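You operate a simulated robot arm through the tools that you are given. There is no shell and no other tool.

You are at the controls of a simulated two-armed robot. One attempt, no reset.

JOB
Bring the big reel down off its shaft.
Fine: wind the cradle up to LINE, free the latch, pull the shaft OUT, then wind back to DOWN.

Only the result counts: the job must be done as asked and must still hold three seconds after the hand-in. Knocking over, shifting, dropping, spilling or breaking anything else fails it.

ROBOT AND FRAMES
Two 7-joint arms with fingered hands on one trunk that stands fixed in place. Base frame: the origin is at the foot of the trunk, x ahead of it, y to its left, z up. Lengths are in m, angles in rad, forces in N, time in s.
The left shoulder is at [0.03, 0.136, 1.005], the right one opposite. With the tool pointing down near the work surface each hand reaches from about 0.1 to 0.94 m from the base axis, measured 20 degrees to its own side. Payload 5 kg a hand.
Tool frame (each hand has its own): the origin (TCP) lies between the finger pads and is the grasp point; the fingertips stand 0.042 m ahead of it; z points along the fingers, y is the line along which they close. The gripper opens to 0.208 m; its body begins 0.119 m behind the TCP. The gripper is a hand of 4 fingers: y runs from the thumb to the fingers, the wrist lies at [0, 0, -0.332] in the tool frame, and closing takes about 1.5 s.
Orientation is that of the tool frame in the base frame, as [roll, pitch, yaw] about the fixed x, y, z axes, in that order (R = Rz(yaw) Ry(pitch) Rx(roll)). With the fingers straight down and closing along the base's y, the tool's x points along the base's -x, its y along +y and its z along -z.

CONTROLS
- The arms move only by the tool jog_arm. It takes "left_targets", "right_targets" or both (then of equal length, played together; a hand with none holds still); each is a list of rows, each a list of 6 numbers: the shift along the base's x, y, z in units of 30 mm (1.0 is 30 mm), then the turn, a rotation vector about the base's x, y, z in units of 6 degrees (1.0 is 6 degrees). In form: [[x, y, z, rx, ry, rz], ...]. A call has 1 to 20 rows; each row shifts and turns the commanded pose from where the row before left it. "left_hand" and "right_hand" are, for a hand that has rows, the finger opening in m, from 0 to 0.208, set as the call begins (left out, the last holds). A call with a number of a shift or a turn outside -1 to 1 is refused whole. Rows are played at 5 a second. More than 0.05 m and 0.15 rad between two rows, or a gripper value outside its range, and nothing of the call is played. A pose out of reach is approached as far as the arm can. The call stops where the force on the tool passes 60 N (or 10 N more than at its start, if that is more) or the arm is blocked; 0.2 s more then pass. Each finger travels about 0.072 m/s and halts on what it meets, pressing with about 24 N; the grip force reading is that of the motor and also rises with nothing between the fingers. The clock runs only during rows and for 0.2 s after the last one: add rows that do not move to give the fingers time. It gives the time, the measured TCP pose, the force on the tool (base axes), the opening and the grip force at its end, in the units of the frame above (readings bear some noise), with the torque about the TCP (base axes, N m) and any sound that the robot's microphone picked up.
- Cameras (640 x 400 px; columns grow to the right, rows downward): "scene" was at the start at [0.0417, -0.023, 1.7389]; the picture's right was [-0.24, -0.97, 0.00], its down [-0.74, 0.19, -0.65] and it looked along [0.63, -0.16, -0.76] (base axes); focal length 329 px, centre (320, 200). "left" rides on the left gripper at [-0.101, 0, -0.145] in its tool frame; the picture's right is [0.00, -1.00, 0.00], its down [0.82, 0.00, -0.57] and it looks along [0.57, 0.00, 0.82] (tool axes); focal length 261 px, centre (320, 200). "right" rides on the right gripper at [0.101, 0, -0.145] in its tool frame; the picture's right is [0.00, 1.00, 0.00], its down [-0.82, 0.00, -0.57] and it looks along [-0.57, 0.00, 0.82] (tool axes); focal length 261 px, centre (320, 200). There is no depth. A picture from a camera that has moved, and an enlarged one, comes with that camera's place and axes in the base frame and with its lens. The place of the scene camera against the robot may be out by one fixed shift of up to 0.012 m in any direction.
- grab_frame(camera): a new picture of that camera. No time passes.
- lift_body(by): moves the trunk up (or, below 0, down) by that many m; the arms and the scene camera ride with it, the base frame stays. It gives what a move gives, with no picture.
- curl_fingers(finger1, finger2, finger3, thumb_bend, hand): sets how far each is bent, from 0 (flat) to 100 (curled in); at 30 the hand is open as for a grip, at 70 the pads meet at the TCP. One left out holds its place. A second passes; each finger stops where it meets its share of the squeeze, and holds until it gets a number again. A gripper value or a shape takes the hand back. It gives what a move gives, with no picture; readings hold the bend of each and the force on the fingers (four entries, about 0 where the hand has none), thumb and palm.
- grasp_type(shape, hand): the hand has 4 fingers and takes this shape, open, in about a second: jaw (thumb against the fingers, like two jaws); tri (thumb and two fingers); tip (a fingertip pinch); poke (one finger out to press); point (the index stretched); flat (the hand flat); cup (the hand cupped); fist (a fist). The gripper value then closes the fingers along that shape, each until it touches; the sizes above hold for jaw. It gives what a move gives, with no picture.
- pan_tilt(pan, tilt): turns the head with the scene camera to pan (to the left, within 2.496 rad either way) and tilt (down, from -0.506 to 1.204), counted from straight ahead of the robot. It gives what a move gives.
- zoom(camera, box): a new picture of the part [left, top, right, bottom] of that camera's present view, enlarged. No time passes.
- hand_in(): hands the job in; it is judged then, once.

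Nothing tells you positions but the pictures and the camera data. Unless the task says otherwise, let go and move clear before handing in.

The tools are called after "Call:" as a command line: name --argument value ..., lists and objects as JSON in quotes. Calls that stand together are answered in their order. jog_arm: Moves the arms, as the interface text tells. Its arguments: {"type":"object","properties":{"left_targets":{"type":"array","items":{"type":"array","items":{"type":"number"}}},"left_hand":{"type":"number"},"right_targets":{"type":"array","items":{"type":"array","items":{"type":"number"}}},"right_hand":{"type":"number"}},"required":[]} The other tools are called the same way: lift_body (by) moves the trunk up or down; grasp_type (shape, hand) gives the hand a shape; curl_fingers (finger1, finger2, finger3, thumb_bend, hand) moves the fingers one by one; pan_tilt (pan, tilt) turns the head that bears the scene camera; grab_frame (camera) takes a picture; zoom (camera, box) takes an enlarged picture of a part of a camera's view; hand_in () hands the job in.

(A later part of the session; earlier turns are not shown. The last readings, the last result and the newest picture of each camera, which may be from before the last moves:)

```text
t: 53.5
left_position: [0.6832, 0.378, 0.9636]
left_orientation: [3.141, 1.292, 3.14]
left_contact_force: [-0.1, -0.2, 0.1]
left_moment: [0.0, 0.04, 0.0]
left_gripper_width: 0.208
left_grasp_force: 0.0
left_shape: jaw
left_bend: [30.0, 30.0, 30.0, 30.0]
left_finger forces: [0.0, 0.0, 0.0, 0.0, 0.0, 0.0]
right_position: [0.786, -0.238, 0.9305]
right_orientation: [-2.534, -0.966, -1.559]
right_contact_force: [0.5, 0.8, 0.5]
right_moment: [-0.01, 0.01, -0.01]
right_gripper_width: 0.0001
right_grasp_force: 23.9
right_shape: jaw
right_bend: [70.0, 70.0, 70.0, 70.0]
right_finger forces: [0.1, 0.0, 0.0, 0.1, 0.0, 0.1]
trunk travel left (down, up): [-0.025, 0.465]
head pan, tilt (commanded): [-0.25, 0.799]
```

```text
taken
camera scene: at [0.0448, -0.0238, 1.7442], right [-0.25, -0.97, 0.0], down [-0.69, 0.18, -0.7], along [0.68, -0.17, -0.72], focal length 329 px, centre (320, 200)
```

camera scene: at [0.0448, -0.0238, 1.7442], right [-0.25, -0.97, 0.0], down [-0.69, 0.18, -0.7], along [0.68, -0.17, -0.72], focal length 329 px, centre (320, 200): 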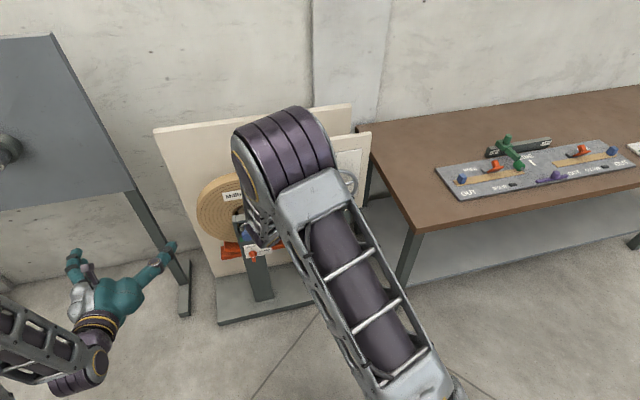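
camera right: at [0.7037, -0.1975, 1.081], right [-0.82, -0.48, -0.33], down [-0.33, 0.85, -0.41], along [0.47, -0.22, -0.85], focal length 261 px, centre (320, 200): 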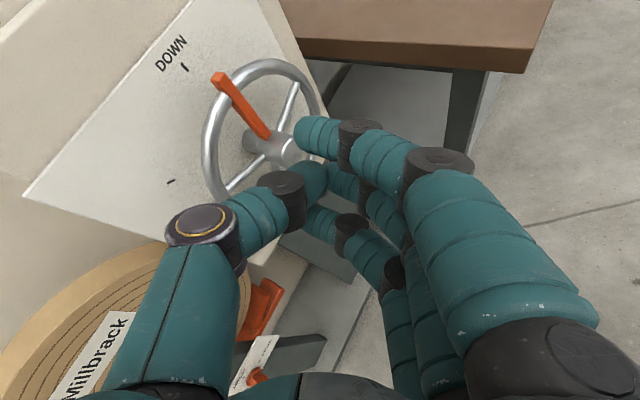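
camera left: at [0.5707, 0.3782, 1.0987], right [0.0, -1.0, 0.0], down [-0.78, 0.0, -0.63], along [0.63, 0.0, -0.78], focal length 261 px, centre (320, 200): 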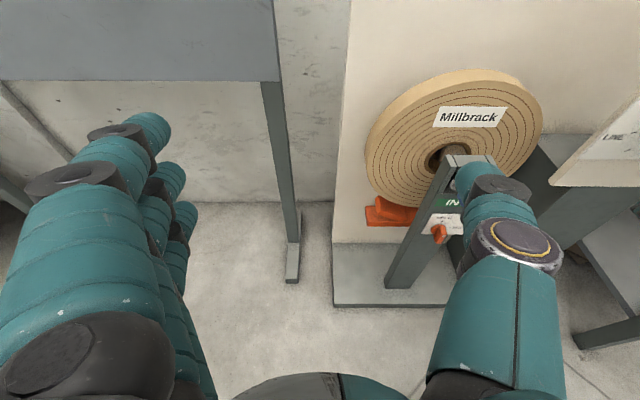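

The pointer and DOWN mark are now in the wrist camera's view. The earlier pinch had been pressing mostly radially rather than around the wheel. The closed index now lies parallel to the handle, so it can push like a bar. I'll add 15° of forward pitch to keep the thumb clear of the hub and move to the left of the handle.

Call:
jog_arm --right_targets '[[0, 0, 0, 0, -0.478, 0.682], [0, 0, 0, 0, -0.478, 0.682], [0, 0, 0, 0, -0.478, 0.682], [0.1, 0.3, -0.8, 0, 0, 0], [0.1, 0.3, -0.8, 0, 0, 0], [0.1, 0.3, -0.8, 0, 0, 0], [0.1, 0.3, -0.8, 0, 0, 0], [0.1, 0, -0.8, 0, 0, 0], [0, 0, 0, 0, 0, 0]]'

Call:
grab_frame --camera "right"

```text
t: 55.5
left_position: [0.6819, 0.3779, 0.9634]
left_orientation: [3.141, 1.292, -3.141]
left_contact_force: [0.9, -0.2, 0.5]
left_moment: [-0.02, 0.0, -0.01]
left_gripper_width: 0.208
left_grasp_force: 0.0
left_shape: jaw
left_bend: [30.0, 30.0, 30.0, 30.0]
left_finger forces: [0.0, 0.1, 0.0, 0.0, 0.0, 0.0]
right_position: [0.8007, -0.2033, 0.8124]
right_orientation: [-2.267, -0.968, -1.565]
right_contact_force: [-0.2, 0.5, -0.5]
right_moment: [0.03, 0.01, -0.01]
right_gripper_width: 0.0001
right_grasp_force: 24.4
right_shape: jaw
right_bend: [70.0, 70.0, 70.0, 70.0]
right_finger forces: [0.0, 0.0, 0.1, 0.0, 0.1, 0.0]
trunk travel left (down, up): [-0.025, 0.465]
head pan, tilt (commanded): [-0.25, 0.799]
```

```text
taken
camera right: at [0.6908, -0.1835, 0.9471], right [-0.64, -0.63, -0.44], down [-0.44, 0.77, -0.47], along [0.63, -0.1, -0.77], focal length 261 px, centre (320, 200)
```

right: 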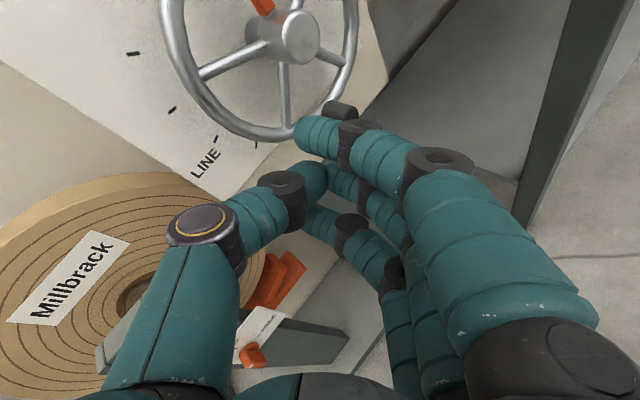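

The handle shows just above the index in the picture. I move in to sit left of it at the same depth, then push right in small steps until contact.

Call:
jog_arm --right_targets '[[0.637, -0.187, -0.753, 0, 0, 0], [0.637, -0.187, -0.753, 0, 0, 0], [0.637, -0.187, -0.753, 0, 0, 0], [0, 0, 0, 0, 0, 0]]'

Call:
grab_frame --camera "right"

```text
t: 56.5
left_position: [0.6817, 0.3779, 0.9623]
left_orientation: [3.141, 1.291, 3.14]
left_contact_force: [0.1, -0.8, -0.1]
left_moment: [0.0, -0.02, -0.01]
left_gripper_width: 0.2081
left_grasp_force: 0.1
left_shape: jaw
left_bend: [30.0, 30.0, 30.0, 30.0]
left_finger forces: [0.0, 0.0, 0.0, 0.1, 0.0, 0.0]
right_position: [0.8558, -0.2195, 0.7423]
right_orientation: [-2.268, -0.968, -1.568]
right_contact_force: [0.0, -0.2, -0.3]
right_moment: [0.0, -0.02, 0.02]
right_gripper_width: 0.0001
right_grasp_force: 23.9
right_shape: jaw
right_bend: [70.0, 70.0, 70.0, 70.0]
right_finger forces: [0.1, 0.1, 0.0, 0.0, 0.0, 0.1]
trunk travel left (down, up): [-0.025, 0.465]
head pan, tilt (commanded): [-0.25, 0.799]
```

```text
taken
camera right: at [0.7462, -0.2003, 0.8778], right [-0.64, -0.63, -0.44], down [-0.44, 0.77, -0.47], along [0.63, -0.1, -0.77], focal length 261 px, centre (320, 200)
```

right: 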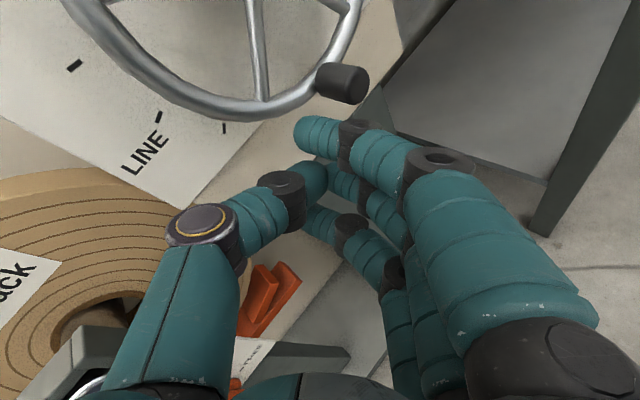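

The index lies parallel to the handle with good overlap. Now I push right to contact and about 20° along the arc.

Call:
jog_arm --right_targets '[[0, -0.375, 0.02, 0, 0, 0], [0, -0.375, 0.02, 0, 0, 0], [0, -0.25, -0.048, 0, 0, 0], [0, -0.25, -0.048, 0, 0, 0], [0, -0.256, -0.004, 0, 0, 0], [0, -0.256, -0.004, 0, 0, 0]]'

Call:
grab_frame --camera "right"

```text
t: 57.9
left_position: [0.6811, 0.3777, 0.964]
left_orientation: [-3.14, 1.293, -3.14]
left_contact_force: [0.3, 0.5, 0.5]
left_moment: [0.01, 0.0, 0.05]
left_gripper_width: 0.208
left_grasp_force: 0.0
left_shape: jaw
left_bend: [30.0, 30.0, 30.0, 30.0]
left_finger forces: [0.0, 0.1, 0.0, 0.0, 0.0, 0.0]
right_position: [0.8581, -0.273, 0.7453]
right_orientation: [-2.256, -0.971, -1.575]
right_contact_force: [-8.6, 12.7, 17.1]
right_moment: [-0.54, -0.55, 0.12]
right_gripper_width: 0.0
right_grasp_force: 23.7
right_shape: jaw
right_bend: [73.0, 70.0, 70.0, 70.0]
right_finger forces: [20.9, 0.0, 0.0, 0.1, 0.0, 0.0]
trunk travel left (down, up): [-0.025, 0.465]
head pan, tilt (commanded): [-0.25, 0.799]
```

```text
taken
camera right: at [0.7464, -0.254, 0.8808], right [-0.64, -0.63, -0.44], down [-0.44, 0.77, -0.47], along [0.64, -0.11, -0.76], focal length 261 px, centre (320, 200)
```

right: 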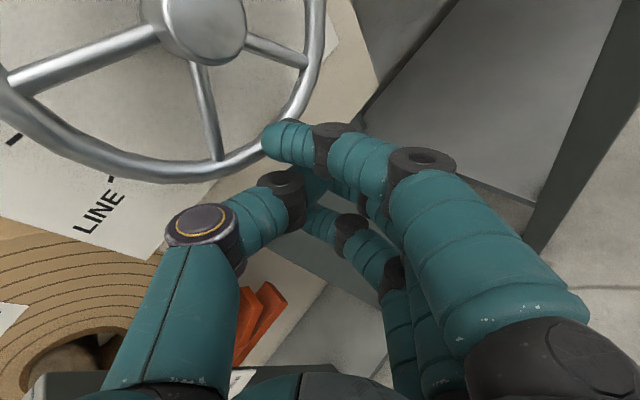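

The wheel has not moved: the index was pushed shut and slid over the top of the handle, because that reaction ran along its closing direction. I'll back out and come at the handle from the lower left, where the reaction is purely sideways on the finger.

Call:
jog_arm --right_targets '[[-0.5, 0, 0.2, 0, 0, 0], [-1, 0.2, 0, 0, 0, 0], [-0.5, 1, 0, 0, 0, 0], [0, 0.4, -0.6, 0, 0, 0], [0, 0, -0.6, 0, 0, 0], [0, 0, 0, 0, 0, 0]]'

Call:
grab_frame --camera "right"

```text
t: 59.3
left_position: [0.6813, 0.3775, 0.9633]
left_orientation: [-3.141, 1.291, 3.141]
left_contact_force: [0.0, 0.3, -0.1]
left_moment: [-0.03, 0.03, -0.04]
left_gripper_width: 0.208
left_grasp_force: 0.1
left_shape: jaw
left_bend: [30.0, 30.0, 30.0, 30.0]
left_finger forces: [0.1, 0.1, 0.1, 0.1, 0.0, 0.0]
right_position: [0.7973, -0.2244, 0.7099]
right_orientation: [-2.268, -0.967, -1.567]
right_contact_force: [0.8, 0.4, 1.0]
right_moment: [0.01, -0.03, 0.0]
right_gripper_width: 0.0
right_grasp_force: 24.1
right_shape: jaw
right_bend: [70.0, 70.0, 70.0, 70.0]
right_finger forces: [0.1, 0.1, 0.1, 0.1, 0.0, 0.0]
trunk travel left (down, up): [-0.025, 0.465]
head pan, tilt (commanded): [-0.25, 0.799]
```

```text
taken
camera right: at [0.6877, -0.2047, 0.8473], right [-0.64, -0.63, -0.44], down [-0.44, 0.77, -0.47], along [0.63, -0.1, -0.77], focal length 261 px, centre (320, 200)
```

right: 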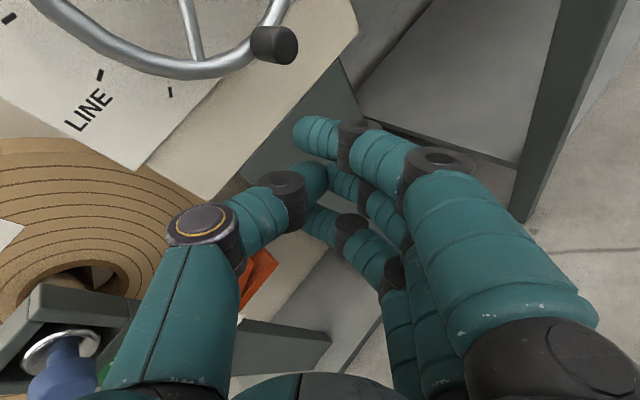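

The finger is now below-left of the handle. I'll move in to depth and then push up and to the right along the arc.

Call:
jog_arm --right_targets '[[0.675, -0.17, 0, 0, 0, 0], [0.675, -0.17, 0, 0, 0, 0], [0.675, -0.17, 0, 0, 0, 0], [0, 0, 0, 0, 0, 0]]'

Call:
grab_frame --camera "right"

```text
t: 60.3
left_position: [0.6832, 0.3779, 0.9625]
left_orientation: [3.141, 1.292, 3.141]
left_contact_force: [0.3, 0.1, 0.9]
left_moment: [0.0, 0.03, -0.02]
left_gripper_width: 0.208
left_grasp_force: 0.0
left_shape: jaw
left_bend: [30.0, 30.0, 30.0, 30.0]
left_finger forces: [0.0, 0.0, 0.0, 0.1, 0.1, 0.0]
right_position: [0.8583, -0.2401, 0.7113]
right_orientation: [-2.269, -0.968, -1.567]
right_contact_force: [0.7, -0.5, -0.4]
right_moment: [-0.02, -0.02, -0.01]
right_gripper_width: 0.0
right_grasp_force: 24.2
right_shape: jaw
right_bend: [70.0, 70.0, 70.0, 70.0]
right_finger forces: [0.0, 0.0, 0.1, 0.1, 0.0, 0.1]
trunk travel left (down, up): [-0.025, 0.465]
head pan, tilt (commanded): [-0.25, 0.799]
```

```text
taken
camera right: at [0.7487, -0.2204, 0.8476], right [-0.64, -0.63, -0.44], down [-0.44, 0.77, -0.47], along [0.63, -0.1, -0.77], focal length 261 px, centre (320, 200)
```

right: 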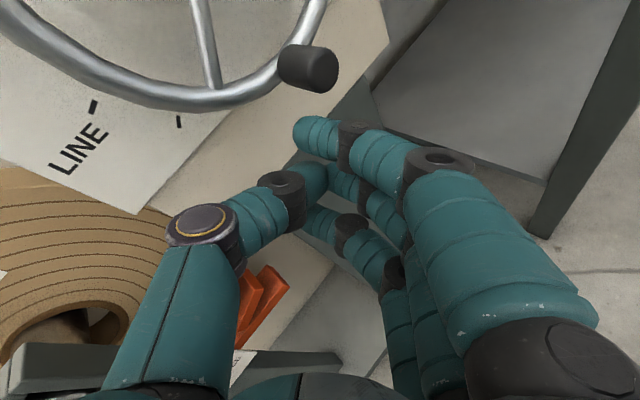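

Handle and finger are aligned. I push along the arc to about 20° and check.

Call:
jog_arm --right_targets '[[0, -0.18, 0.23, 0, 0, 0], [0, -0.18, 0.23, 0, 0, 0], [0, -0.25, 0.02, 0, 0, 0], [0, -0.25, 0.02, 0, 0, 0], [0, -0.24, 0.065, 0, 0, 0], [0, -0.24, 0.065, 0, 0, 0]]'

Call:
grab_frame --camera "right"

```text
t: 61.5
left_position: [0.6828, 0.3735, 0.9631]
left_orientation: [-3.139, 1.293, 3.138]
left_contact_force: [-0.6, -0.1, 0.7]
left_moment: [0.01, 0.05, 0.02]
left_gripper_width: 0.2081
left_grasp_force: 0.0
left_shape: jaw
left_bend: [30.0, 30.0, 30.0, 30.0]
left_finger forces: [0.0, 0.0, 0.0, 0.0, 0.0, 0.1]
right_position: [0.8545, -0.2585, 0.7178]
right_orientation: [-2.303, -0.955, -1.528]
right_contact_force: [-2.7, 19.0, -8.4]
right_moment: [-0.22, 0.38, 0.51]
right_gripper_width: 0.0003
right_grasp_force: 23.9
right_shape: jaw
right_bend: [71.0, 70.0, 70.0, 70.0]
right_finger forces: [22.2, 0.0, 0.1, 0.0, 0.0, 0.1]
trunk travel left (down, up): [-0.025, 0.465]
head pan, tilt (commanded): [-0.25, 0.799]
stopped in row 5 (right hand): the force on the tool passed its limit at 64 N (the readings are from after the stop); the commanded pose is now the measured one
```

```text
taken
camera right: at [0.7467, -0.2426, 0.8565], right [-0.64, -0.63, -0.43], down [-0.46, 0.77, -0.45], along [0.62, -0.09, -0.78], focal length 261 px, centre (320, 200)
```

right: 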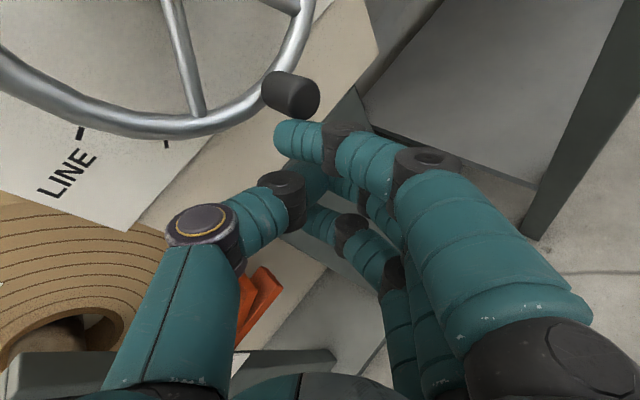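

The push hit the 60 N limit with hardly any rotation, perhaps because I moved too fast against a stiff, damped wheel. I'll push again slowly, about 3 mm per row.

Call:
jog_arm --right_targets '[[0, -0.1, 0.01, 0, 0, 0], [0, -0.1, 0.01, 0, 0, 0], [0, -0.1, 0.01, 0, 0, 0], [0, -0.1, 0.01, 0, 0, 0], [0, -0.1, 0.01, 0, 0, 0], [0, -0.1, 0.015, 0, 0, 0], [0, -0.1, 0.015, 0, 0, 0], [0, -0.1, 0.015, 0, 0, 0]]'

Call:
grab_frame --camera "right"

```text
t: 62.7
left_position: [0.6827, 0.3745, 0.9632]
left_orientation: [-3.14, 1.292, 3.14]
left_contact_force: [-1.0, -1.2, 0.1]
left_moment: [0.03, 0.07, 0.06]
left_gripper_width: 0.208
left_grasp_force: 0.0
left_shape: jaw
left_bend: [30.0, 30.0, 30.0, 30.0]
left_finger forces: [0.1, 0.0, 0.0, 0.1, 0.0, 0.0]
right_position: [0.8509, -0.2639, 0.7133]
right_orientation: [-2.32, -0.944, -1.504]
right_contact_force: [-1.6, 23.3, -9.1]
right_moment: [-0.28, 0.6, 0.8]
right_gripper_width: 0.0003
right_grasp_force: 24.0
right_shape: jaw
right_bend: [72.0, 70.0, 70.0, 70.0]
right_finger forces: [27.9, 0.0, 0.0, 0.0, 0.1, 0.0]
trunk travel left (down, up): [-0.025, 0.465]
head pan, tilt (commanded): [-0.25, 0.799]
stopped in row 5 (right hand): the force on the tool passed its limit at 62 N (the readings are from after the stop); the commanded pose is now the measured one
```

```text
taken
camera right: at [0.745, -0.2498, 0.8529], right [-0.64, -0.63, -0.43], down [-0.47, 0.77, -0.43], along [0.61, -0.08, -0.79], focal length 261 px, centre (320, 200)
```

right: 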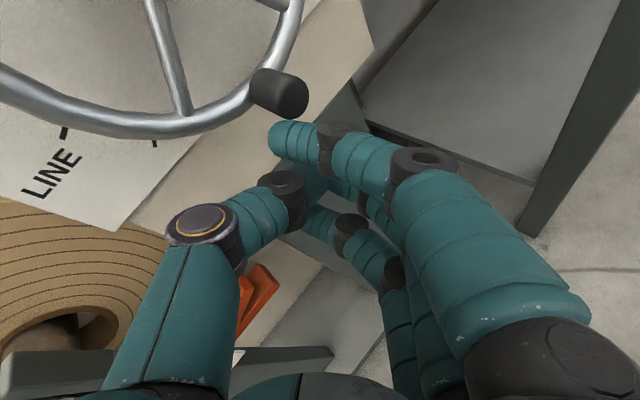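

Even slow pushing reaches 62 N, far more than any hand grip could give. So counter-clockwise must be against the end stop at DOWN, and the wheel has to be wound clockwise. I'll back off, turn the hand upright, and test a gentle push the other way.

Call:
jog_arm --right_targets '[[0, 0.3, -0.2, 0, 0, 0], [-0.5, 0.2, 0, 0, 0, 0], [-1, 0, 0, 0, 0, 0], [-0.5, 0, 0.2, 0, 0, 0], [0, 0, 0.5, 1, 0, 0], [0, -0.3, 0.5, 1, 0, 0], [0, -0.3, 0.5, 1, 0, 0], [0, -0.3, 0.3, 1, 0, 0], [0, -0.3, 0, 1, 0, 0], [0, -0.3, 0, 1, 0, 0], [0, -0.3, 0, 1, 0, 0], [0, -0.3, 0, 1, 0, 0], [0, 0, 0, 0, 0, 0]]'

Call:
grab_frame --camera "right"

Call:
grab_frame --camera "scene"

```text
t: 65.7
left_position: [0.6813, 0.377, 0.9641]
left_orientation: [-3.134, 1.293, -3.134]
left_contact_force: [0.1, 0.4, 0.6]
left_moment: [-0.06, 0.04, -0.13]
left_gripper_width: 0.2083
left_grasp_force: 0.1
left_shape: jaw
left_bend: [30.0, 30.0, 30.0, 30.0]
left_finger forces: [0.0, 0.1, 0.0, 0.0, 0.1, 0.0]
right_position: [0.819, -0.223, 0.8048]
right_orientation: [-2.226, -0.114, -1.422]
right_contact_force: [0.4, 1.7, 1.7]
right_moment: [-0.17, 0.22, -0.26]
right_gripper_width: 0.0
right_grasp_force: 24.2
right_shape: jaw
right_bend: [70.0, 70.0, 70.0, 70.0]
right_finger forces: [0.0, 0.0, 0.0, 0.0, 0.0, 0.1]
trunk travel left (down, up): [-0.025, 0.465]
head pan, tilt (commanded): [-0.25, 0.799]
stopped in row 13 (right hand): the arm was blocked; the commanded pose is now the measured one
```

```text
taken
camera right: at [0.7191, -0.3284, 0.9035], right [-0.59, -0.18, -0.79], down [-0.57, 0.78, 0.25], along [0.57, 0.6, -0.56], focal length 261 px, centre (320, 200)
```

right: 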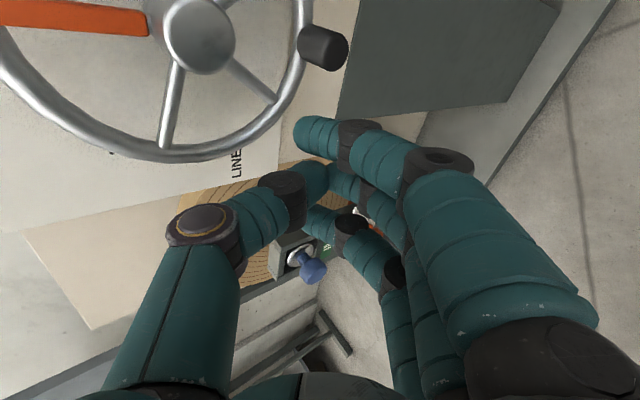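

```text
taken
camera scene: at [0.0436, -0.0233, 1.7445], right [-0.25, -0.97, 0.0], down [-0.69, 0.18, -0.7], along [0.68, -0.17, -0.72], focal length 329 px, centre (320, 200)
```

scene: 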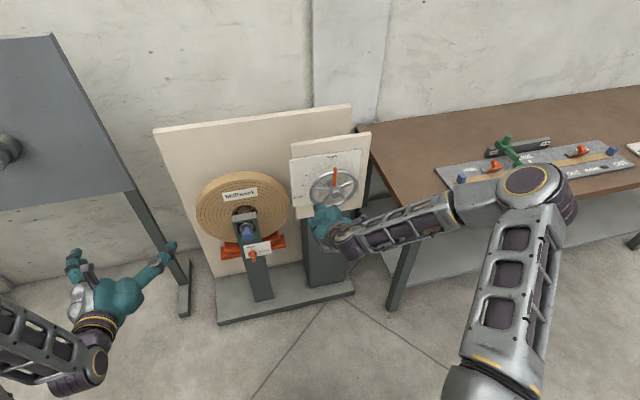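

The hand is now upright with closed fingertips pointing at the wheel; handle, hub and pointer are all in view. I go round to the right side of the handle, staying in front of it.

Call:
jog_arm --right_targets '[[-1, 0, 0, 0, 0, 0], [0, -0.9, -0.1, 0, 0, 0], [0, -0.9, -0.1, 0, 0, 0], [0, -0.9, -0.1, 0, 0, 0], [0, -0.9, -0.15, 0, 0, 0], [0, -0.9, -0.2, 0, 0, 0], [0, -0.75, -0.2, 0, 0, 0], [0, 0, 0, 0, 0, 0]]'

Call:
grab_frame --camera "right"

```text
t: 67.5
left_position: [0.683, 0.3757, 0.9617]
left_orientation: [-3.141, 1.294, -3.141]
left_contact_force: [0.0, -0.1, 0.2]
left_moment: [-0.02, -0.01, -0.03]
left_gripper_width: 0.208
left_grasp_force: 0.1
left_shape: jaw
left_bend: [30.0, 30.0, 30.0, 30.0]
left_finger forces: [0.0, 0.1, 0.1, 0.0, 0.0, 0.0]
right_position: [0.7864, -0.3868, 0.776]
right_orientation: [-2.231, -0.116, -1.428]
right_contact_force: [-0.1, 0.2, 0.8]
right_moment: [0.03, 0.02, -0.01]
right_gripper_width: 0.0
right_grasp_force: 24.2
right_shape: jaw
right_bend: [70.0, 70.0, 70.0, 70.0]
right_finger forces: [0.0, 0.0, 0.0, 0.1, 0.0, 0.0]
trunk travel left (down, up): [-0.025, 0.465]
head pan, tilt (commanded): [-0.25, 0.799]
```

```text
taken
camera right: at [0.6867, -0.4921, 0.8758], right [-0.59, -0.17, -0.79], down [-0.57, 0.78, 0.26], along [0.57, 0.6, -0.56], focal length 261 px, centre (320, 200)
```

right: 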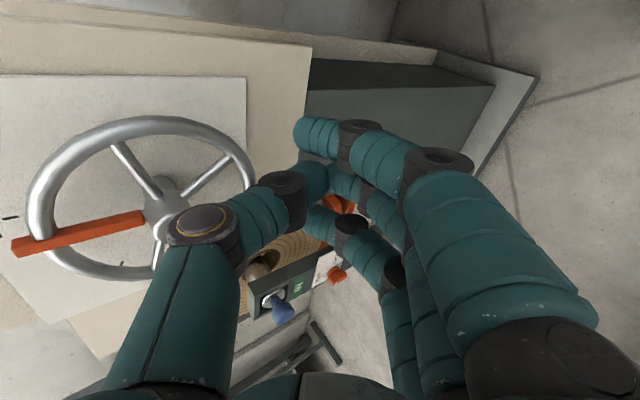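

Smooth motion in this posture. Now forward to handle depth, then a gentle push to the left.

Call:
jog_arm --right_targets '[[0.8, 0, 0, 0, 0, 0], [0.8, 0, 0, 0, 0, 0], [0.8, 0, 0, 0, 0, 0], [0, 0.3, 0, 0, 0, 0], [0, 0.2, 0, 0, 0, 0], [0, 0.2, 0, 0, 0, 0], [0, 0.2, 0, 0, 0, 0]]'

Call:
grab_frame --camera "right"

```text
t: 69.1
left_position: [0.6825, 0.3764, 0.9631]
left_orientation: [-3.14, 1.292, 3.141]
left_contact_force: [-0.9, -0.1, -0.2]
left_moment: [0.03, 0.04, 0.03]
left_gripper_width: 0.2079
left_grasp_force: 0.1
left_shape: jaw
left_bend: [30.0, 30.0, 30.0, 30.0]
left_finger forces: [0.1, 0.0, 0.1, 0.0, 0.0, 0.1]
right_position: [0.8589, -0.3622, 0.7771]
right_orientation: [-2.227, -0.115, -1.431]
right_contact_force: [-0.8, -3.0, -0.4]
right_moment: [0.0, -0.01, -0.03]
right_gripper_width: 0.0
right_grasp_force: 23.8
right_shape: jaw
right_bend: [70.0, 70.0, 70.0, 70.0]
right_finger forces: [0.0, 0.0, 2.3, 0.0, 0.1, 0.1]
trunk travel left (down, up): [-0.025, 0.465]
head pan, tilt (commanded): [-0.25, 0.799]
```

```text
taken
camera right: at [0.7597, -0.4662, 0.8754], right [-0.59, -0.17, -0.79], down [-0.56, 0.79, 0.26], along [0.57, 0.6, -0.56], focal length 261 px, centre (320, 200)
```

right: 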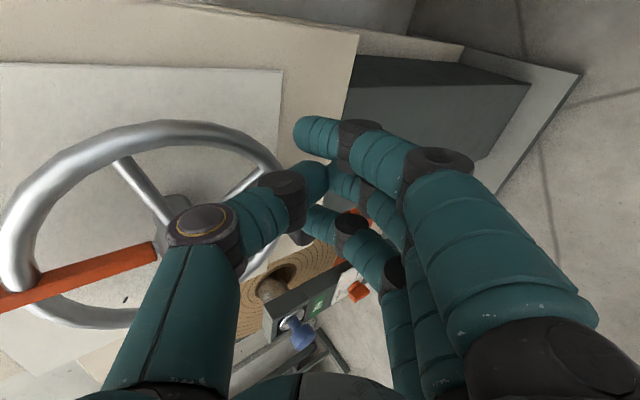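

Light contact exactly where predicted (3 N on the third finger). I push on slowly to the left.

Call:
jog_arm --right_targets '[[0, 0.1, 0, 0, 0, 0], [0, 0.1, 0, 0, 0, 0], [0, 0.1, 0, 0, 0, 0], [0, 0.1, 0, 0, 0, 0], [0, 0.1, 0, 0, 0, 0], [0, 0.1, 0, 0, 0, 0]]'

Call:
grab_frame --camera "right"

```text
t: 70.5
left_position: [0.6827, 0.3761, 0.9627]
left_orientation: [-3.142, 1.29, 3.141]
left_contact_force: [0.4, 0.3, -0.2]
left_moment: [0.0, -0.01, -0.01]
left_gripper_width: 0.2081
left_grasp_force: 0.1
left_shape: jaw
left_bend: [30.0, 30.0, 30.0, 30.0]
left_finger forces: [0.0, 0.0, 0.1, 0.0, 0.0, 0.0]
right_position: [0.8581, -0.342, 0.7754]
right_orientation: [-2.227, -0.115, -1.43]
right_contact_force: [1.4, -8.1, 0.2]
right_moment: [-0.06, -0.05, -0.26]
right_gripper_width: 0.0
right_grasp_force: 23.6
right_shape: jaw
right_bend: [70.0, 70.0, 70.0, 70.0]
right_finger forces: [0.0, 0.0, 7.5, 0.0, 0.0, 0.0]
trunk travel left (down, up): [-0.025, 0.465]
head pan, tilt (commanded): [-0.25, 0.799]
```

```text
taken
camera right: at [0.7594, -0.4471, 0.875], right [-0.59, -0.17, -0.79], down [-0.57, 0.78, 0.26], along [0.57, 0.6, -0.56], focal length 261 px, centre (320, 200)
```

right: 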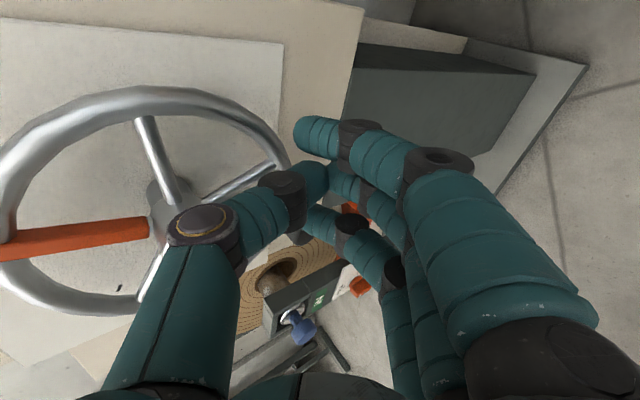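

The wheel turns clockwise easily at about 8 N, and the pointer has moved. So the way to LINE is clockwise, about 250° in all. I'll carry the hand rigidly around the wheel axis, rolling with it, for the next 30°.

Call:
jog_arm --right_targets '[[0, 0.138, -0.072, 0.5, 0, 0], [0, 0.138, -0.072, 0.5, 0, 0], [0, 0.144, -0.055, 0.5, 0, 0], [0, 0.144, -0.055, 0.5, 0, 0], [0, 0.15, -0.042, 0.5, 0, 0], [0, 0.15, -0.042, 0.5, 0, 0], [0, 0.153, -0.025, 0.5, 0, 0], [0, 0.153, -0.025, 0.5, 0, 0], [0, 0.153, -0.01, 0.5, 0, 0], [0, 0.153, -0.01, 0.5, 0, 0]]'

Call:
grab_frame --camera "right"

Call:
grab_frame --camera "scene"

```text
t: 72.7
left_position: [0.6839, 0.3755, 0.9639]
left_orientation: [3.14, 1.291, 3.139]
left_contact_force: [0.6, 0.9, 0.4]
left_moment: [-0.02, 0.01, 0.01]
left_gripper_width: 0.2077
left_grasp_force: 0.1
left_shape: jaw
left_bend: [30.0, 30.0, 30.0, 30.0]
left_finger forces: [0.1, 0.0, 0.0, 0.1, 0.0, 0.0]
right_position: [0.859, -0.2991, 0.7631]
right_orientation: [-2.152, 0.405, -1.418]
right_contact_force: [-4.3, -9.1, -2.7]
right_moment: [-0.06, 0.02, 0.02]
right_gripper_width: 0.0
right_grasp_force: 24.1
right_shape: jaw
right_bend: [70.0, 70.0, 70.0, 70.0]
right_finger forces: [0.1, 0.1, 10.7, 0.0, 0.1, 0.1]
trunk travel left (down, up): [-0.025, 0.465]
head pan, tilt (commanded): [-0.25, 0.799]
```

```text
taken
camera right: at [0.7595, -0.4386, 0.796], right [-0.59, 0.25, -0.77], down [-0.56, 0.55, 0.61], along [0.57, 0.8, -0.19], focal length 261 px, centre (320, 200)
```

right: 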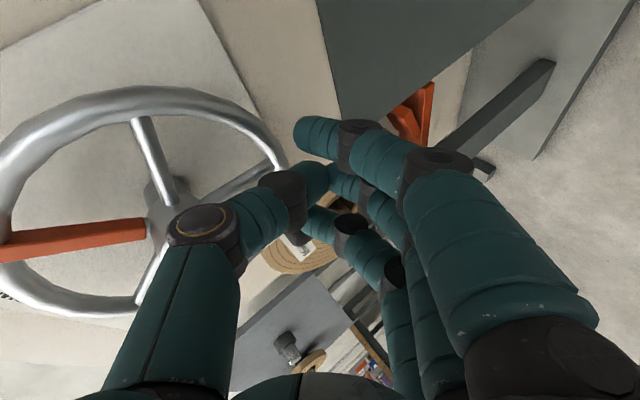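

```text
taken
camera scene: at [0.0446, -0.0248, 1.7442], right [-0.25, -0.97, 0.0], down [-0.69, 0.18, -0.7], along [0.68, -0.17, -0.72], focal length 329 px, centre (320, 200)
```

scene: 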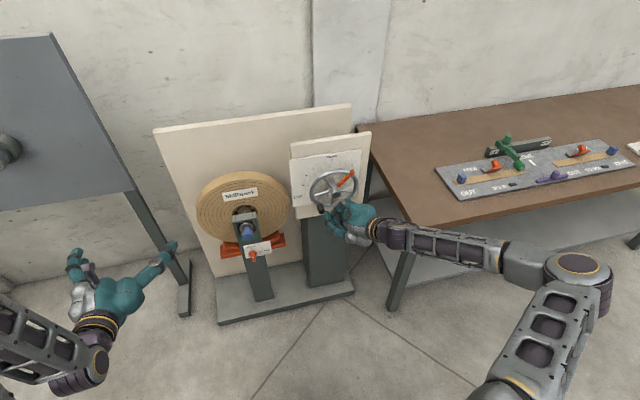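

Working well: the pointer is now about 42° clockwise and forces stay near 10 N. I continue another 36° in the same way.

Call:
jog_arm --right_targets '[[0, 0.155, 0.007, 0.5, 0, 0], [0, 0.155, 0.007, 0.5, 0, 0], [0, 0.153, 0.023, 0.5, 0, 0], [0, 0.153, 0.023, 0.5, 0, 0], [0, 0.15, 0.038, 0.5, 0, 0], [0, 0.15, 0.038, 0.5, 0, 0], [0, 0.145, 0.055, 0.5, 0, 0], [0, 0.145, 0.055, 0.5, 0, 0], [0, 0.138, 0.07, 0.5, 0, 0], [0, 0.138, 0.07, 0.5, 0, 0], [0, 0.132, 0.083, 0.5, 0, 0], [0, 0.132, 0.083, 0.5, 0, 0]]'

Call:
grab_frame --camera "right"

Call:
grab_frame --camera "scene"

```text
t: 75.3
left_position: [0.6822, 0.3754, 0.9614]
left_orientation: [3.141, 1.292, 3.141]
left_contact_force: [0.4, 0.2, -1.1]
left_moment: [0.0, 0.01, 0.0]
left_gripper_width: 0.208
left_grasp_force: 0.1
left_shape: jaw
left_bend: [30.0, 30.0, 30.0, 30.0]
left_finger forces: [0.0, 0.0, 0.2, 0.0, 0.0, 0.0]
right_position: [0.8584, -0.2456, 0.7806]
right_orientation: [-1.984, 1.021, -1.301]
right_contact_force: [-3.5, -5.8, -6.6]
right_moment: [0.0, -0.05, -0.02]
right_gripper_width: 0.0001
right_grasp_force: 24.1
right_shape: jaw
right_bend: [70.0, 70.0, 70.0, 70.0]
right_finger forces: [0.0, 0.0, 9.5, 0.0, 0.1, 0.1]
trunk travel left (down, up): [-0.025, 0.465]
head pan, tilt (commanded): [-0.25, 0.799]
```

```text
taken
camera right: at [0.7596, -0.3788, 0.7237], right [-0.59, 0.65, -0.48], down [-0.57, 0.08, 0.82], along [0.57, 0.76, 0.32], focal length 261 px, centre (320, 200)
```

right: 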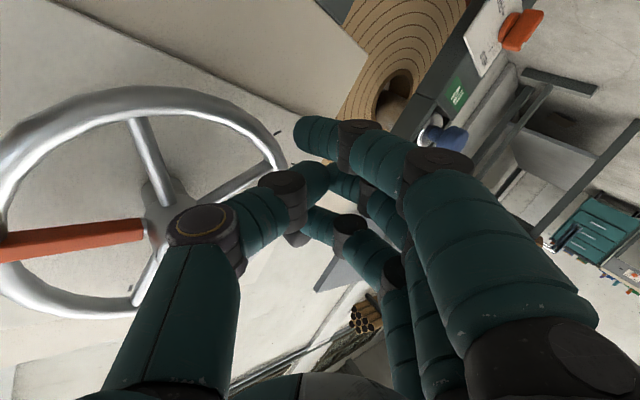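

```text
taken
camera scene: at [0.045, -0.0245, 1.7442], right [-0.25, -0.97, 0.0], down [-0.69, 0.18, -0.7], along [0.68, -0.17, -0.72], focal length 329 px, centre (320, 200)
```

scene: 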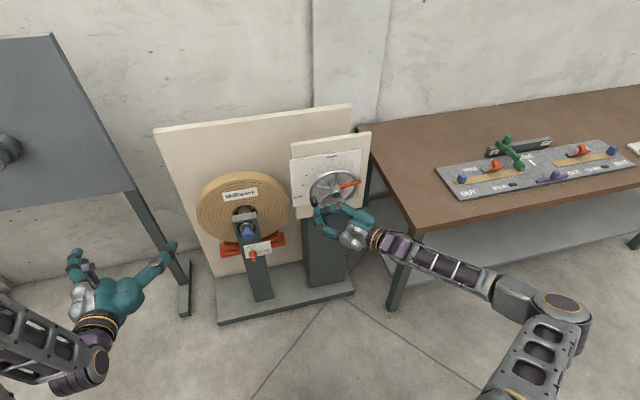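

Pointer near 78° now. I continue to about 100° of wheel rotation.

Call:
jog_arm --right_targets '[[0, 0.12, 0.097, 0.5, 0, 0], [0, 0.12, 0.097, 0.5, 0, 0], [0, 0.11, 0.108, 0.5, 0, 0], [0, 0.11, 0.108, 0.5, 0, 0], [0, 0.098, 0.12, 0.5, 0, 0], [0, 0.098, 0.12, 0.5, 0, 0], [0, 0.087, 0.128, 0.5, 0, 0], [0, 0.087, 0.128, 0.5, 0, 0]]'

Call:
grab_frame --camera "right"

Call:
grab_frame --camera "scene"

```text
t: 77.1
left_position: [0.6827, 0.3754, 0.9623]
left_orientation: [-3.14, 1.291, -3.141]
left_contact_force: [-0.7, 0.3, 0.0]
left_moment: [0.0, 0.03, 0.0]
left_gripper_width: 0.2077
left_grasp_force: 0.1
left_shape: jaw
left_bend: [30.0, 30.0, 30.0, 30.0]
left_finger forces: [0.1, 0.0, 0.0, 0.0, 0.0, 0.0]
right_position: [0.8604, -0.2223, 0.8076]
right_orientation: [-1.342, 1.393, -0.692]
right_contact_force: [-5.3, -1.8, -9.3]
right_moment: [0.02, -0.13, -0.01]
right_gripper_width: 0.0
right_grasp_force: 23.8
right_shape: jaw
right_bend: [70.0, 70.0, 70.0, 70.0]
right_finger forces: [0.0, 0.0, 10.3, 0.0, 0.1, 0.1]
trunk travel left (down, up): [-0.025, 0.465]
head pan, tilt (commanded): [-0.25, 0.799]
```

```text
taken
camera right: at [0.7605, -0.3207, 0.7024], right [-0.59, 0.79, -0.17], down [-0.56, -0.26, 0.78], along [0.57, 0.56, 0.6], focal length 261 px, centre (320, 200)
```

right: 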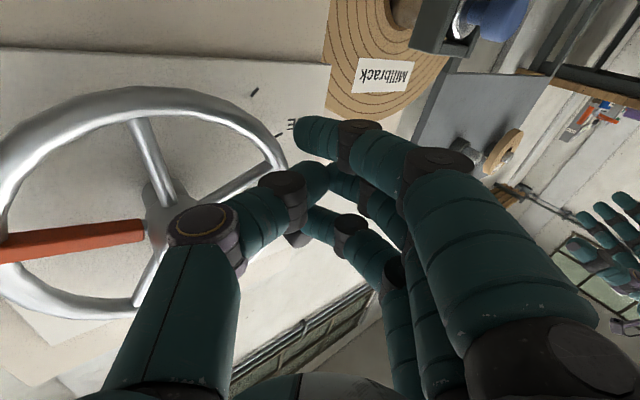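

```text
taken
camera scene: at [0.0451, -0.0244, 1.7442], right [-0.25, -0.97, 0.0], down [-0.69, 0.18, -0.7], along [0.68, -0.17, -0.72], focal length 329 px, centre (320, 200)
```

scene: 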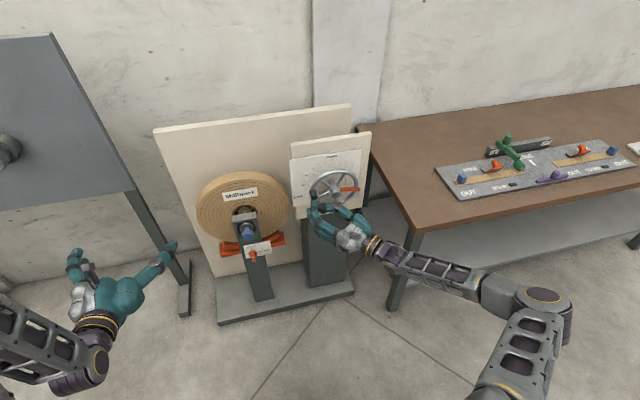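

Still tracking with steady force. I continue to about 125° of wheel rotation.

Call:
jog_arm --right_targets '[[0, 0.07, 0.138, 0.5, 0, 0], [0, 0.07, 0.138, 0.5, 0, 0], [0, 0.057, 0.143, 0.5, 0, 0], [0, 0.057, 0.143, 0.5, 0, 0], [0, 0.042, 0.15, 0.5, 0, 0], [0, 0.042, 0.15, 0.5, 0, 0], [0, 0.025, 0.153, 0.5, 0, 0], [0, 0.025, 0.153, 0.5, 0, 0]]'

Call:
grab_frame --camera "right"

Call:
grab_frame --camera "scene"

```text
t: 78.9
left_position: [0.6824, 0.376, 0.9633]
left_orientation: [-3.139, 1.292, 3.141]
left_contact_force: [-0.2, -0.3, -0.1]
left_moment: [0.01, 0.01, 0.01]
left_gripper_width: 0.208
left_grasp_force: 0.1
left_shape: jaw
left_bend: [30.0, 30.0, 30.0, 30.0]
left_finger forces: [0.0, 0.0, 0.1, 0.0, 0.0, 0.1]
right_position: [0.8601, -0.2096, 0.8414]
right_orientation: [0.51, 1.237, 1.13]
right_contact_force: [-1.5, 1.6, -8.5]
right_moment: [0.03, 0.08, 0.02]
right_gripper_width: 0.0
right_grasp_force: 24.4
right_shape: jaw
right_bend: [70.0, 70.0, 70.0, 70.0]
right_finger forces: [0.0, 0.0, 8.3, 0.1, 0.1, 0.0]
trunk travel left (down, up): [-0.025, 0.465]
head pan, tilt (commanded): [-0.25, 0.799]
```

```text
taken
camera right: at [0.7598, -0.2562, 0.7048], right [-0.59, 0.79, 0.16], down [-0.56, -0.55, 0.61], along [0.57, 0.27, 0.77], focal length 261 px, centre (320, 200)
```

right: 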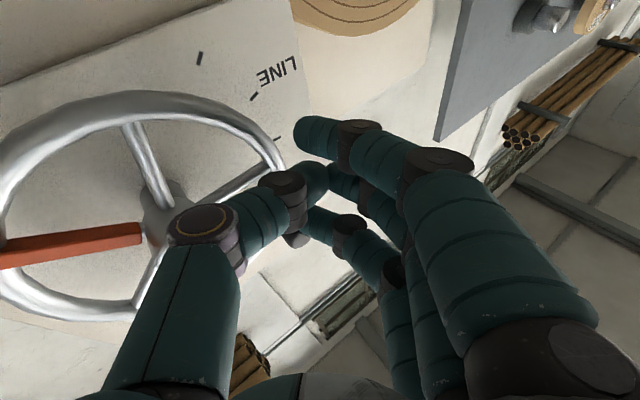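

```text
taken
camera scene: at [0.0454, -0.0239, 1.7442], right [-0.25, -0.97, 0.0], down [-0.7, 0.18, -0.7], along [0.68, -0.17, -0.72], focal length 329 px, centre (320, 200)
```

scene: 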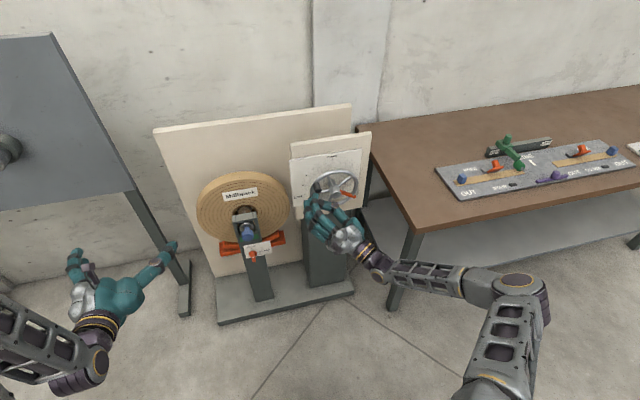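

The arm keeps following well and is now lifting the handle on the left side. I continue another 24°.

Call:
jog_arm --right_targets '[[0, 0.01, 0.153, 0.5, 0, 0], [0, 0.01, 0.153, 0.5, 0, 0], [0, -0.007, 0.155, 0.5, 0, 0], [0, -0.007, 0.155, 0.5, 0, 0], [0, -0.023, 0.153, 0.5, 0, 0], [0, -0.023, 0.153, 0.5, 0, 0], [0, -0.038, 0.15, 0.5, 0, 0], [0, -0.038, 0.15, 0.5, 0, 0]]'

Call:
grab_frame --camera "right"

Call:
grab_frame --camera "scene"

```text
t: 80.7
left_position: [0.6836, 0.376, 0.9616]
left_orientation: [-3.14, 1.292, -3.141]
left_contact_force: [-0.3, -0.1, 0.2]
left_moment: [-0.01, 0.0, 0.02]
left_gripper_width: 0.2078
left_grasp_force: 0.1
left_shape: jaw
left_bend: [30.0, 30.0, 30.0, 30.0]
left_finger forces: [0.0, 0.1, 0.0, 0.0, 0.1, 0.0]
right_position: [0.8591, -0.213, 0.8786]
right_orientation: [0.771, 0.84, 1.361]
right_contact_force: [-3.1, 5.8, -8.2]
right_moment: [0.03, 0.05, 0.06]
right_gripper_width: 0.0002
right_grasp_force: 23.9
right_shape: jaw
right_bend: [70.0, 70.0, 70.0, 70.0]
right_finger forces: [0.0, 0.0, 8.9, 0.0, 0.0, 0.1]
trunk travel left (down, up): [-0.025, 0.465]
head pan, tilt (commanded): [-0.25, 0.799]
```

```text
taken
camera right: at [0.7602, -0.1998, 0.7343], right [-0.59, 0.65, 0.47], down [-0.56, -0.75, 0.33], along [0.57, -0.07, 0.82], focal length 261 px, centre (320, 200)
```

right: 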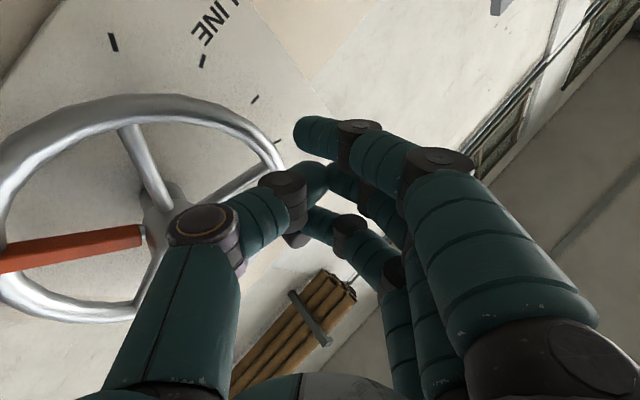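

```text
taken
camera scene: at [0.0453, -0.0237, 1.7442], right [-0.25, -0.97, 0.0], down [-0.7, 0.18, -0.7], along [0.68, -0.17, -0.72], focal length 329 px, centre (320, 200)
```

scene: 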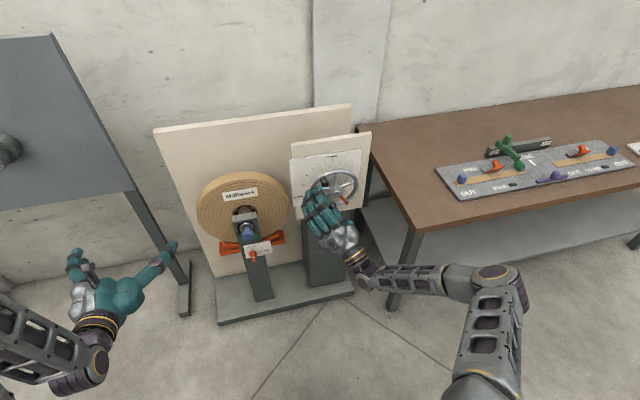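

Around 150° now, still no reach warnings. I continue 24° more.

Call:
jog_arm --right_targets '[[0, -0.055, 0.145, 0.5, 0, 0], [0, -0.055, 0.145, 0.5, 0, 0], [0, -0.07, 0.138, 0.5, 0, 0], [0, -0.07, 0.138, 0.5, 0, 0], [0, -0.083, 0.132, 0.5, 0, 0], [0, -0.083, 0.132, 0.5, 0, 0], [0, -0.097, 0.12, 0.5, 0, 0], [0, -0.097, 0.12, 0.5, 0, 0]]'

Call:
grab_frame --camera "scene"

Call:
grab_frame --camera "right"

```text
t: 82.5
left_position: [0.684, 0.3764, 0.9623]
left_orientation: [-3.138, 1.292, -3.139]
left_contact_force: [0.5, -0.4, 0.0]
left_moment: [0.02, -0.02, 0.0]
left_gripper_width: 0.2077
left_grasp_force: 0.1
left_shape: jaw
left_bend: [30.0, 30.0, 30.0, 30.0]
left_finger forces: [0.0, 0.0, 0.0, 0.0, 0.0, 0.1]
right_position: [0.8584, -0.2311, 0.9115]
right_orientation: [0.865, 0.426, 1.417]
right_contact_force: [1.3, 8.1, -3.0]
right_moment: [-0.07, 0.09, 0.23]
right_gripper_width: 0.0
right_grasp_force: 24.1
right_shape: jaw
right_bend: [70.0, 70.0, 70.0, 70.0]
right_finger forces: [0.0, 0.1, 7.6, 0.1, 0.0, 0.0]
trunk travel left (down, up): [-0.025, 0.465]
head pan, tilt (commanded): [-0.25, 0.799]
```

```text
taken
camera scene: at [0.0452, -0.0234, 1.7442], right [-0.25, -0.97, 0.0], down [-0.69, 0.18, -0.7], along [0.68, -0.17, -0.72], focal length 329 px, centre (320, 200)
```

scene: 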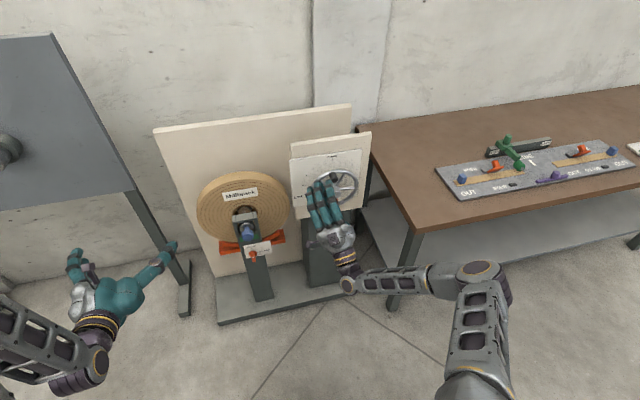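

```text
taken
camera right: at [0.7593, -0.1612, 0.7841], right [-0.59, 0.41, 0.7], down [-0.57, -0.82, 0.0], along [0.57, -0.39, 0.72], focal length 261 px, centre (320, 200)
```

right: 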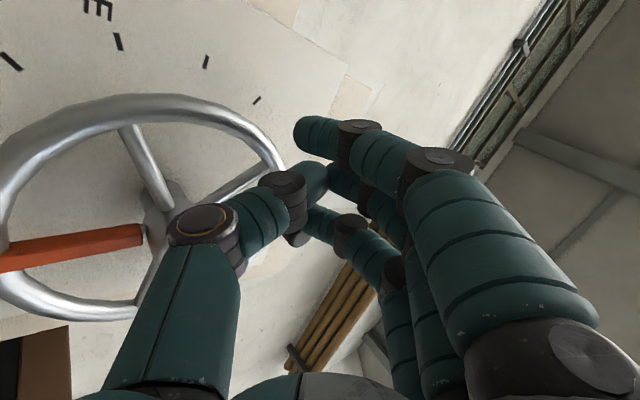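

About 174° now; pointer near the bottom. Continuing another 24°.

Call:
jog_arm --right_targets '[[0, -0.108, 0.11, 0.5, 0, 0], [0, -0.108, 0.11, 0.5, 0, 0], [0, -0.12, 0.098, 0.5, 0, 0], [0, -0.12, 0.098, 0.5, 0, 0], [0, -0.128, 0.087, 0.5, 0, 0], [0, -0.128, 0.087, 0.5, 0, 0], [0, -0.138, 0.072, 0.5, 0, 0], [0, -0.138, 0.072, 0.5, 0, 0]]'

Call:
grab_frame --camera "scene"

Call:
grab_frame --camera "right"

```text
t: 84.3
left_position: [0.6836, 0.377, 0.9631]
left_orientation: [-3.136, 1.295, -3.137]
left_contact_force: [-0.2, 0.5, -0.4]
left_moment: [-0.03, -0.01, -0.02]
left_gripper_width: 0.2082
left_grasp_force: 0.1
left_shape: jaw
left_bend: [30.0, 30.0, 30.0, 30.0]
left_finger forces: [0.0, 0.1, 0.0, 0.1, 0.0, 0.0]
right_position: [0.8606, -0.2599, 0.9329]
right_orientation: [0.927, 0.014, 1.432]
right_contact_force: [-3.7, 14.1, -0.3]
right_moment: [-0.1, 0.0, 0.13]
right_gripper_width: 0.0
right_grasp_force: 23.6
right_shape: jaw
right_bend: [70.0, 70.0, 70.0, 70.0]
right_finger forces: [0.1, 0.0, 14.1, 0.0, 0.0, 0.1]
trunk travel left (down, up): [-0.025, 0.465]
head pan, tilt (commanded): [-0.25, 0.799]
```

```text
taken
camera scene: at [0.0445, -0.0225, 1.7443], right [-0.25, -0.97, 0.0], down [-0.69, 0.18, -0.7], along [0.68, -0.17, -0.72], focal length 329 px, centre (320, 200)
```

scene: 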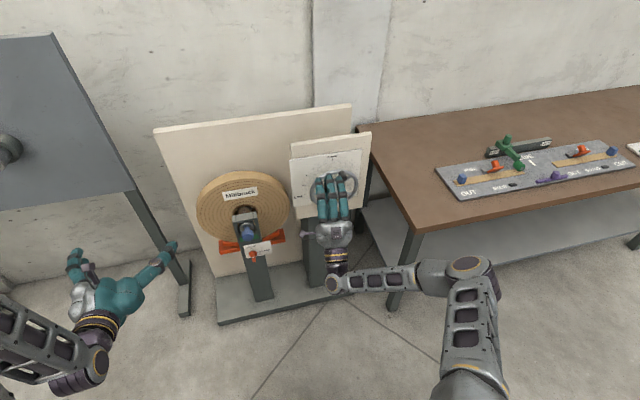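

```text
taken
camera right: at [0.7601, -0.1442, 0.8457], right [-0.59, 0.09, 0.8], down [-0.56, -0.75, -0.34], along [0.57, -0.65, 0.5], focal length 261 px, centre (320, 200)
```

right: 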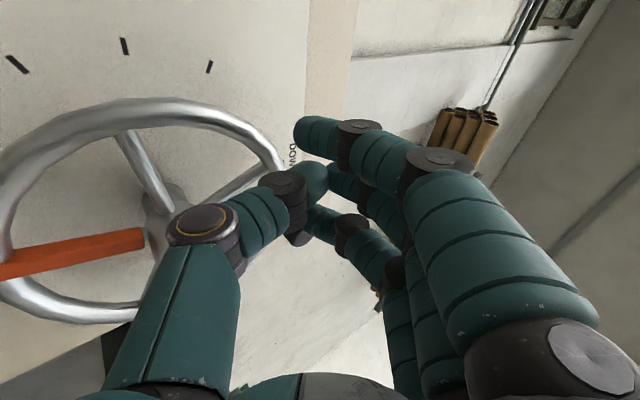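

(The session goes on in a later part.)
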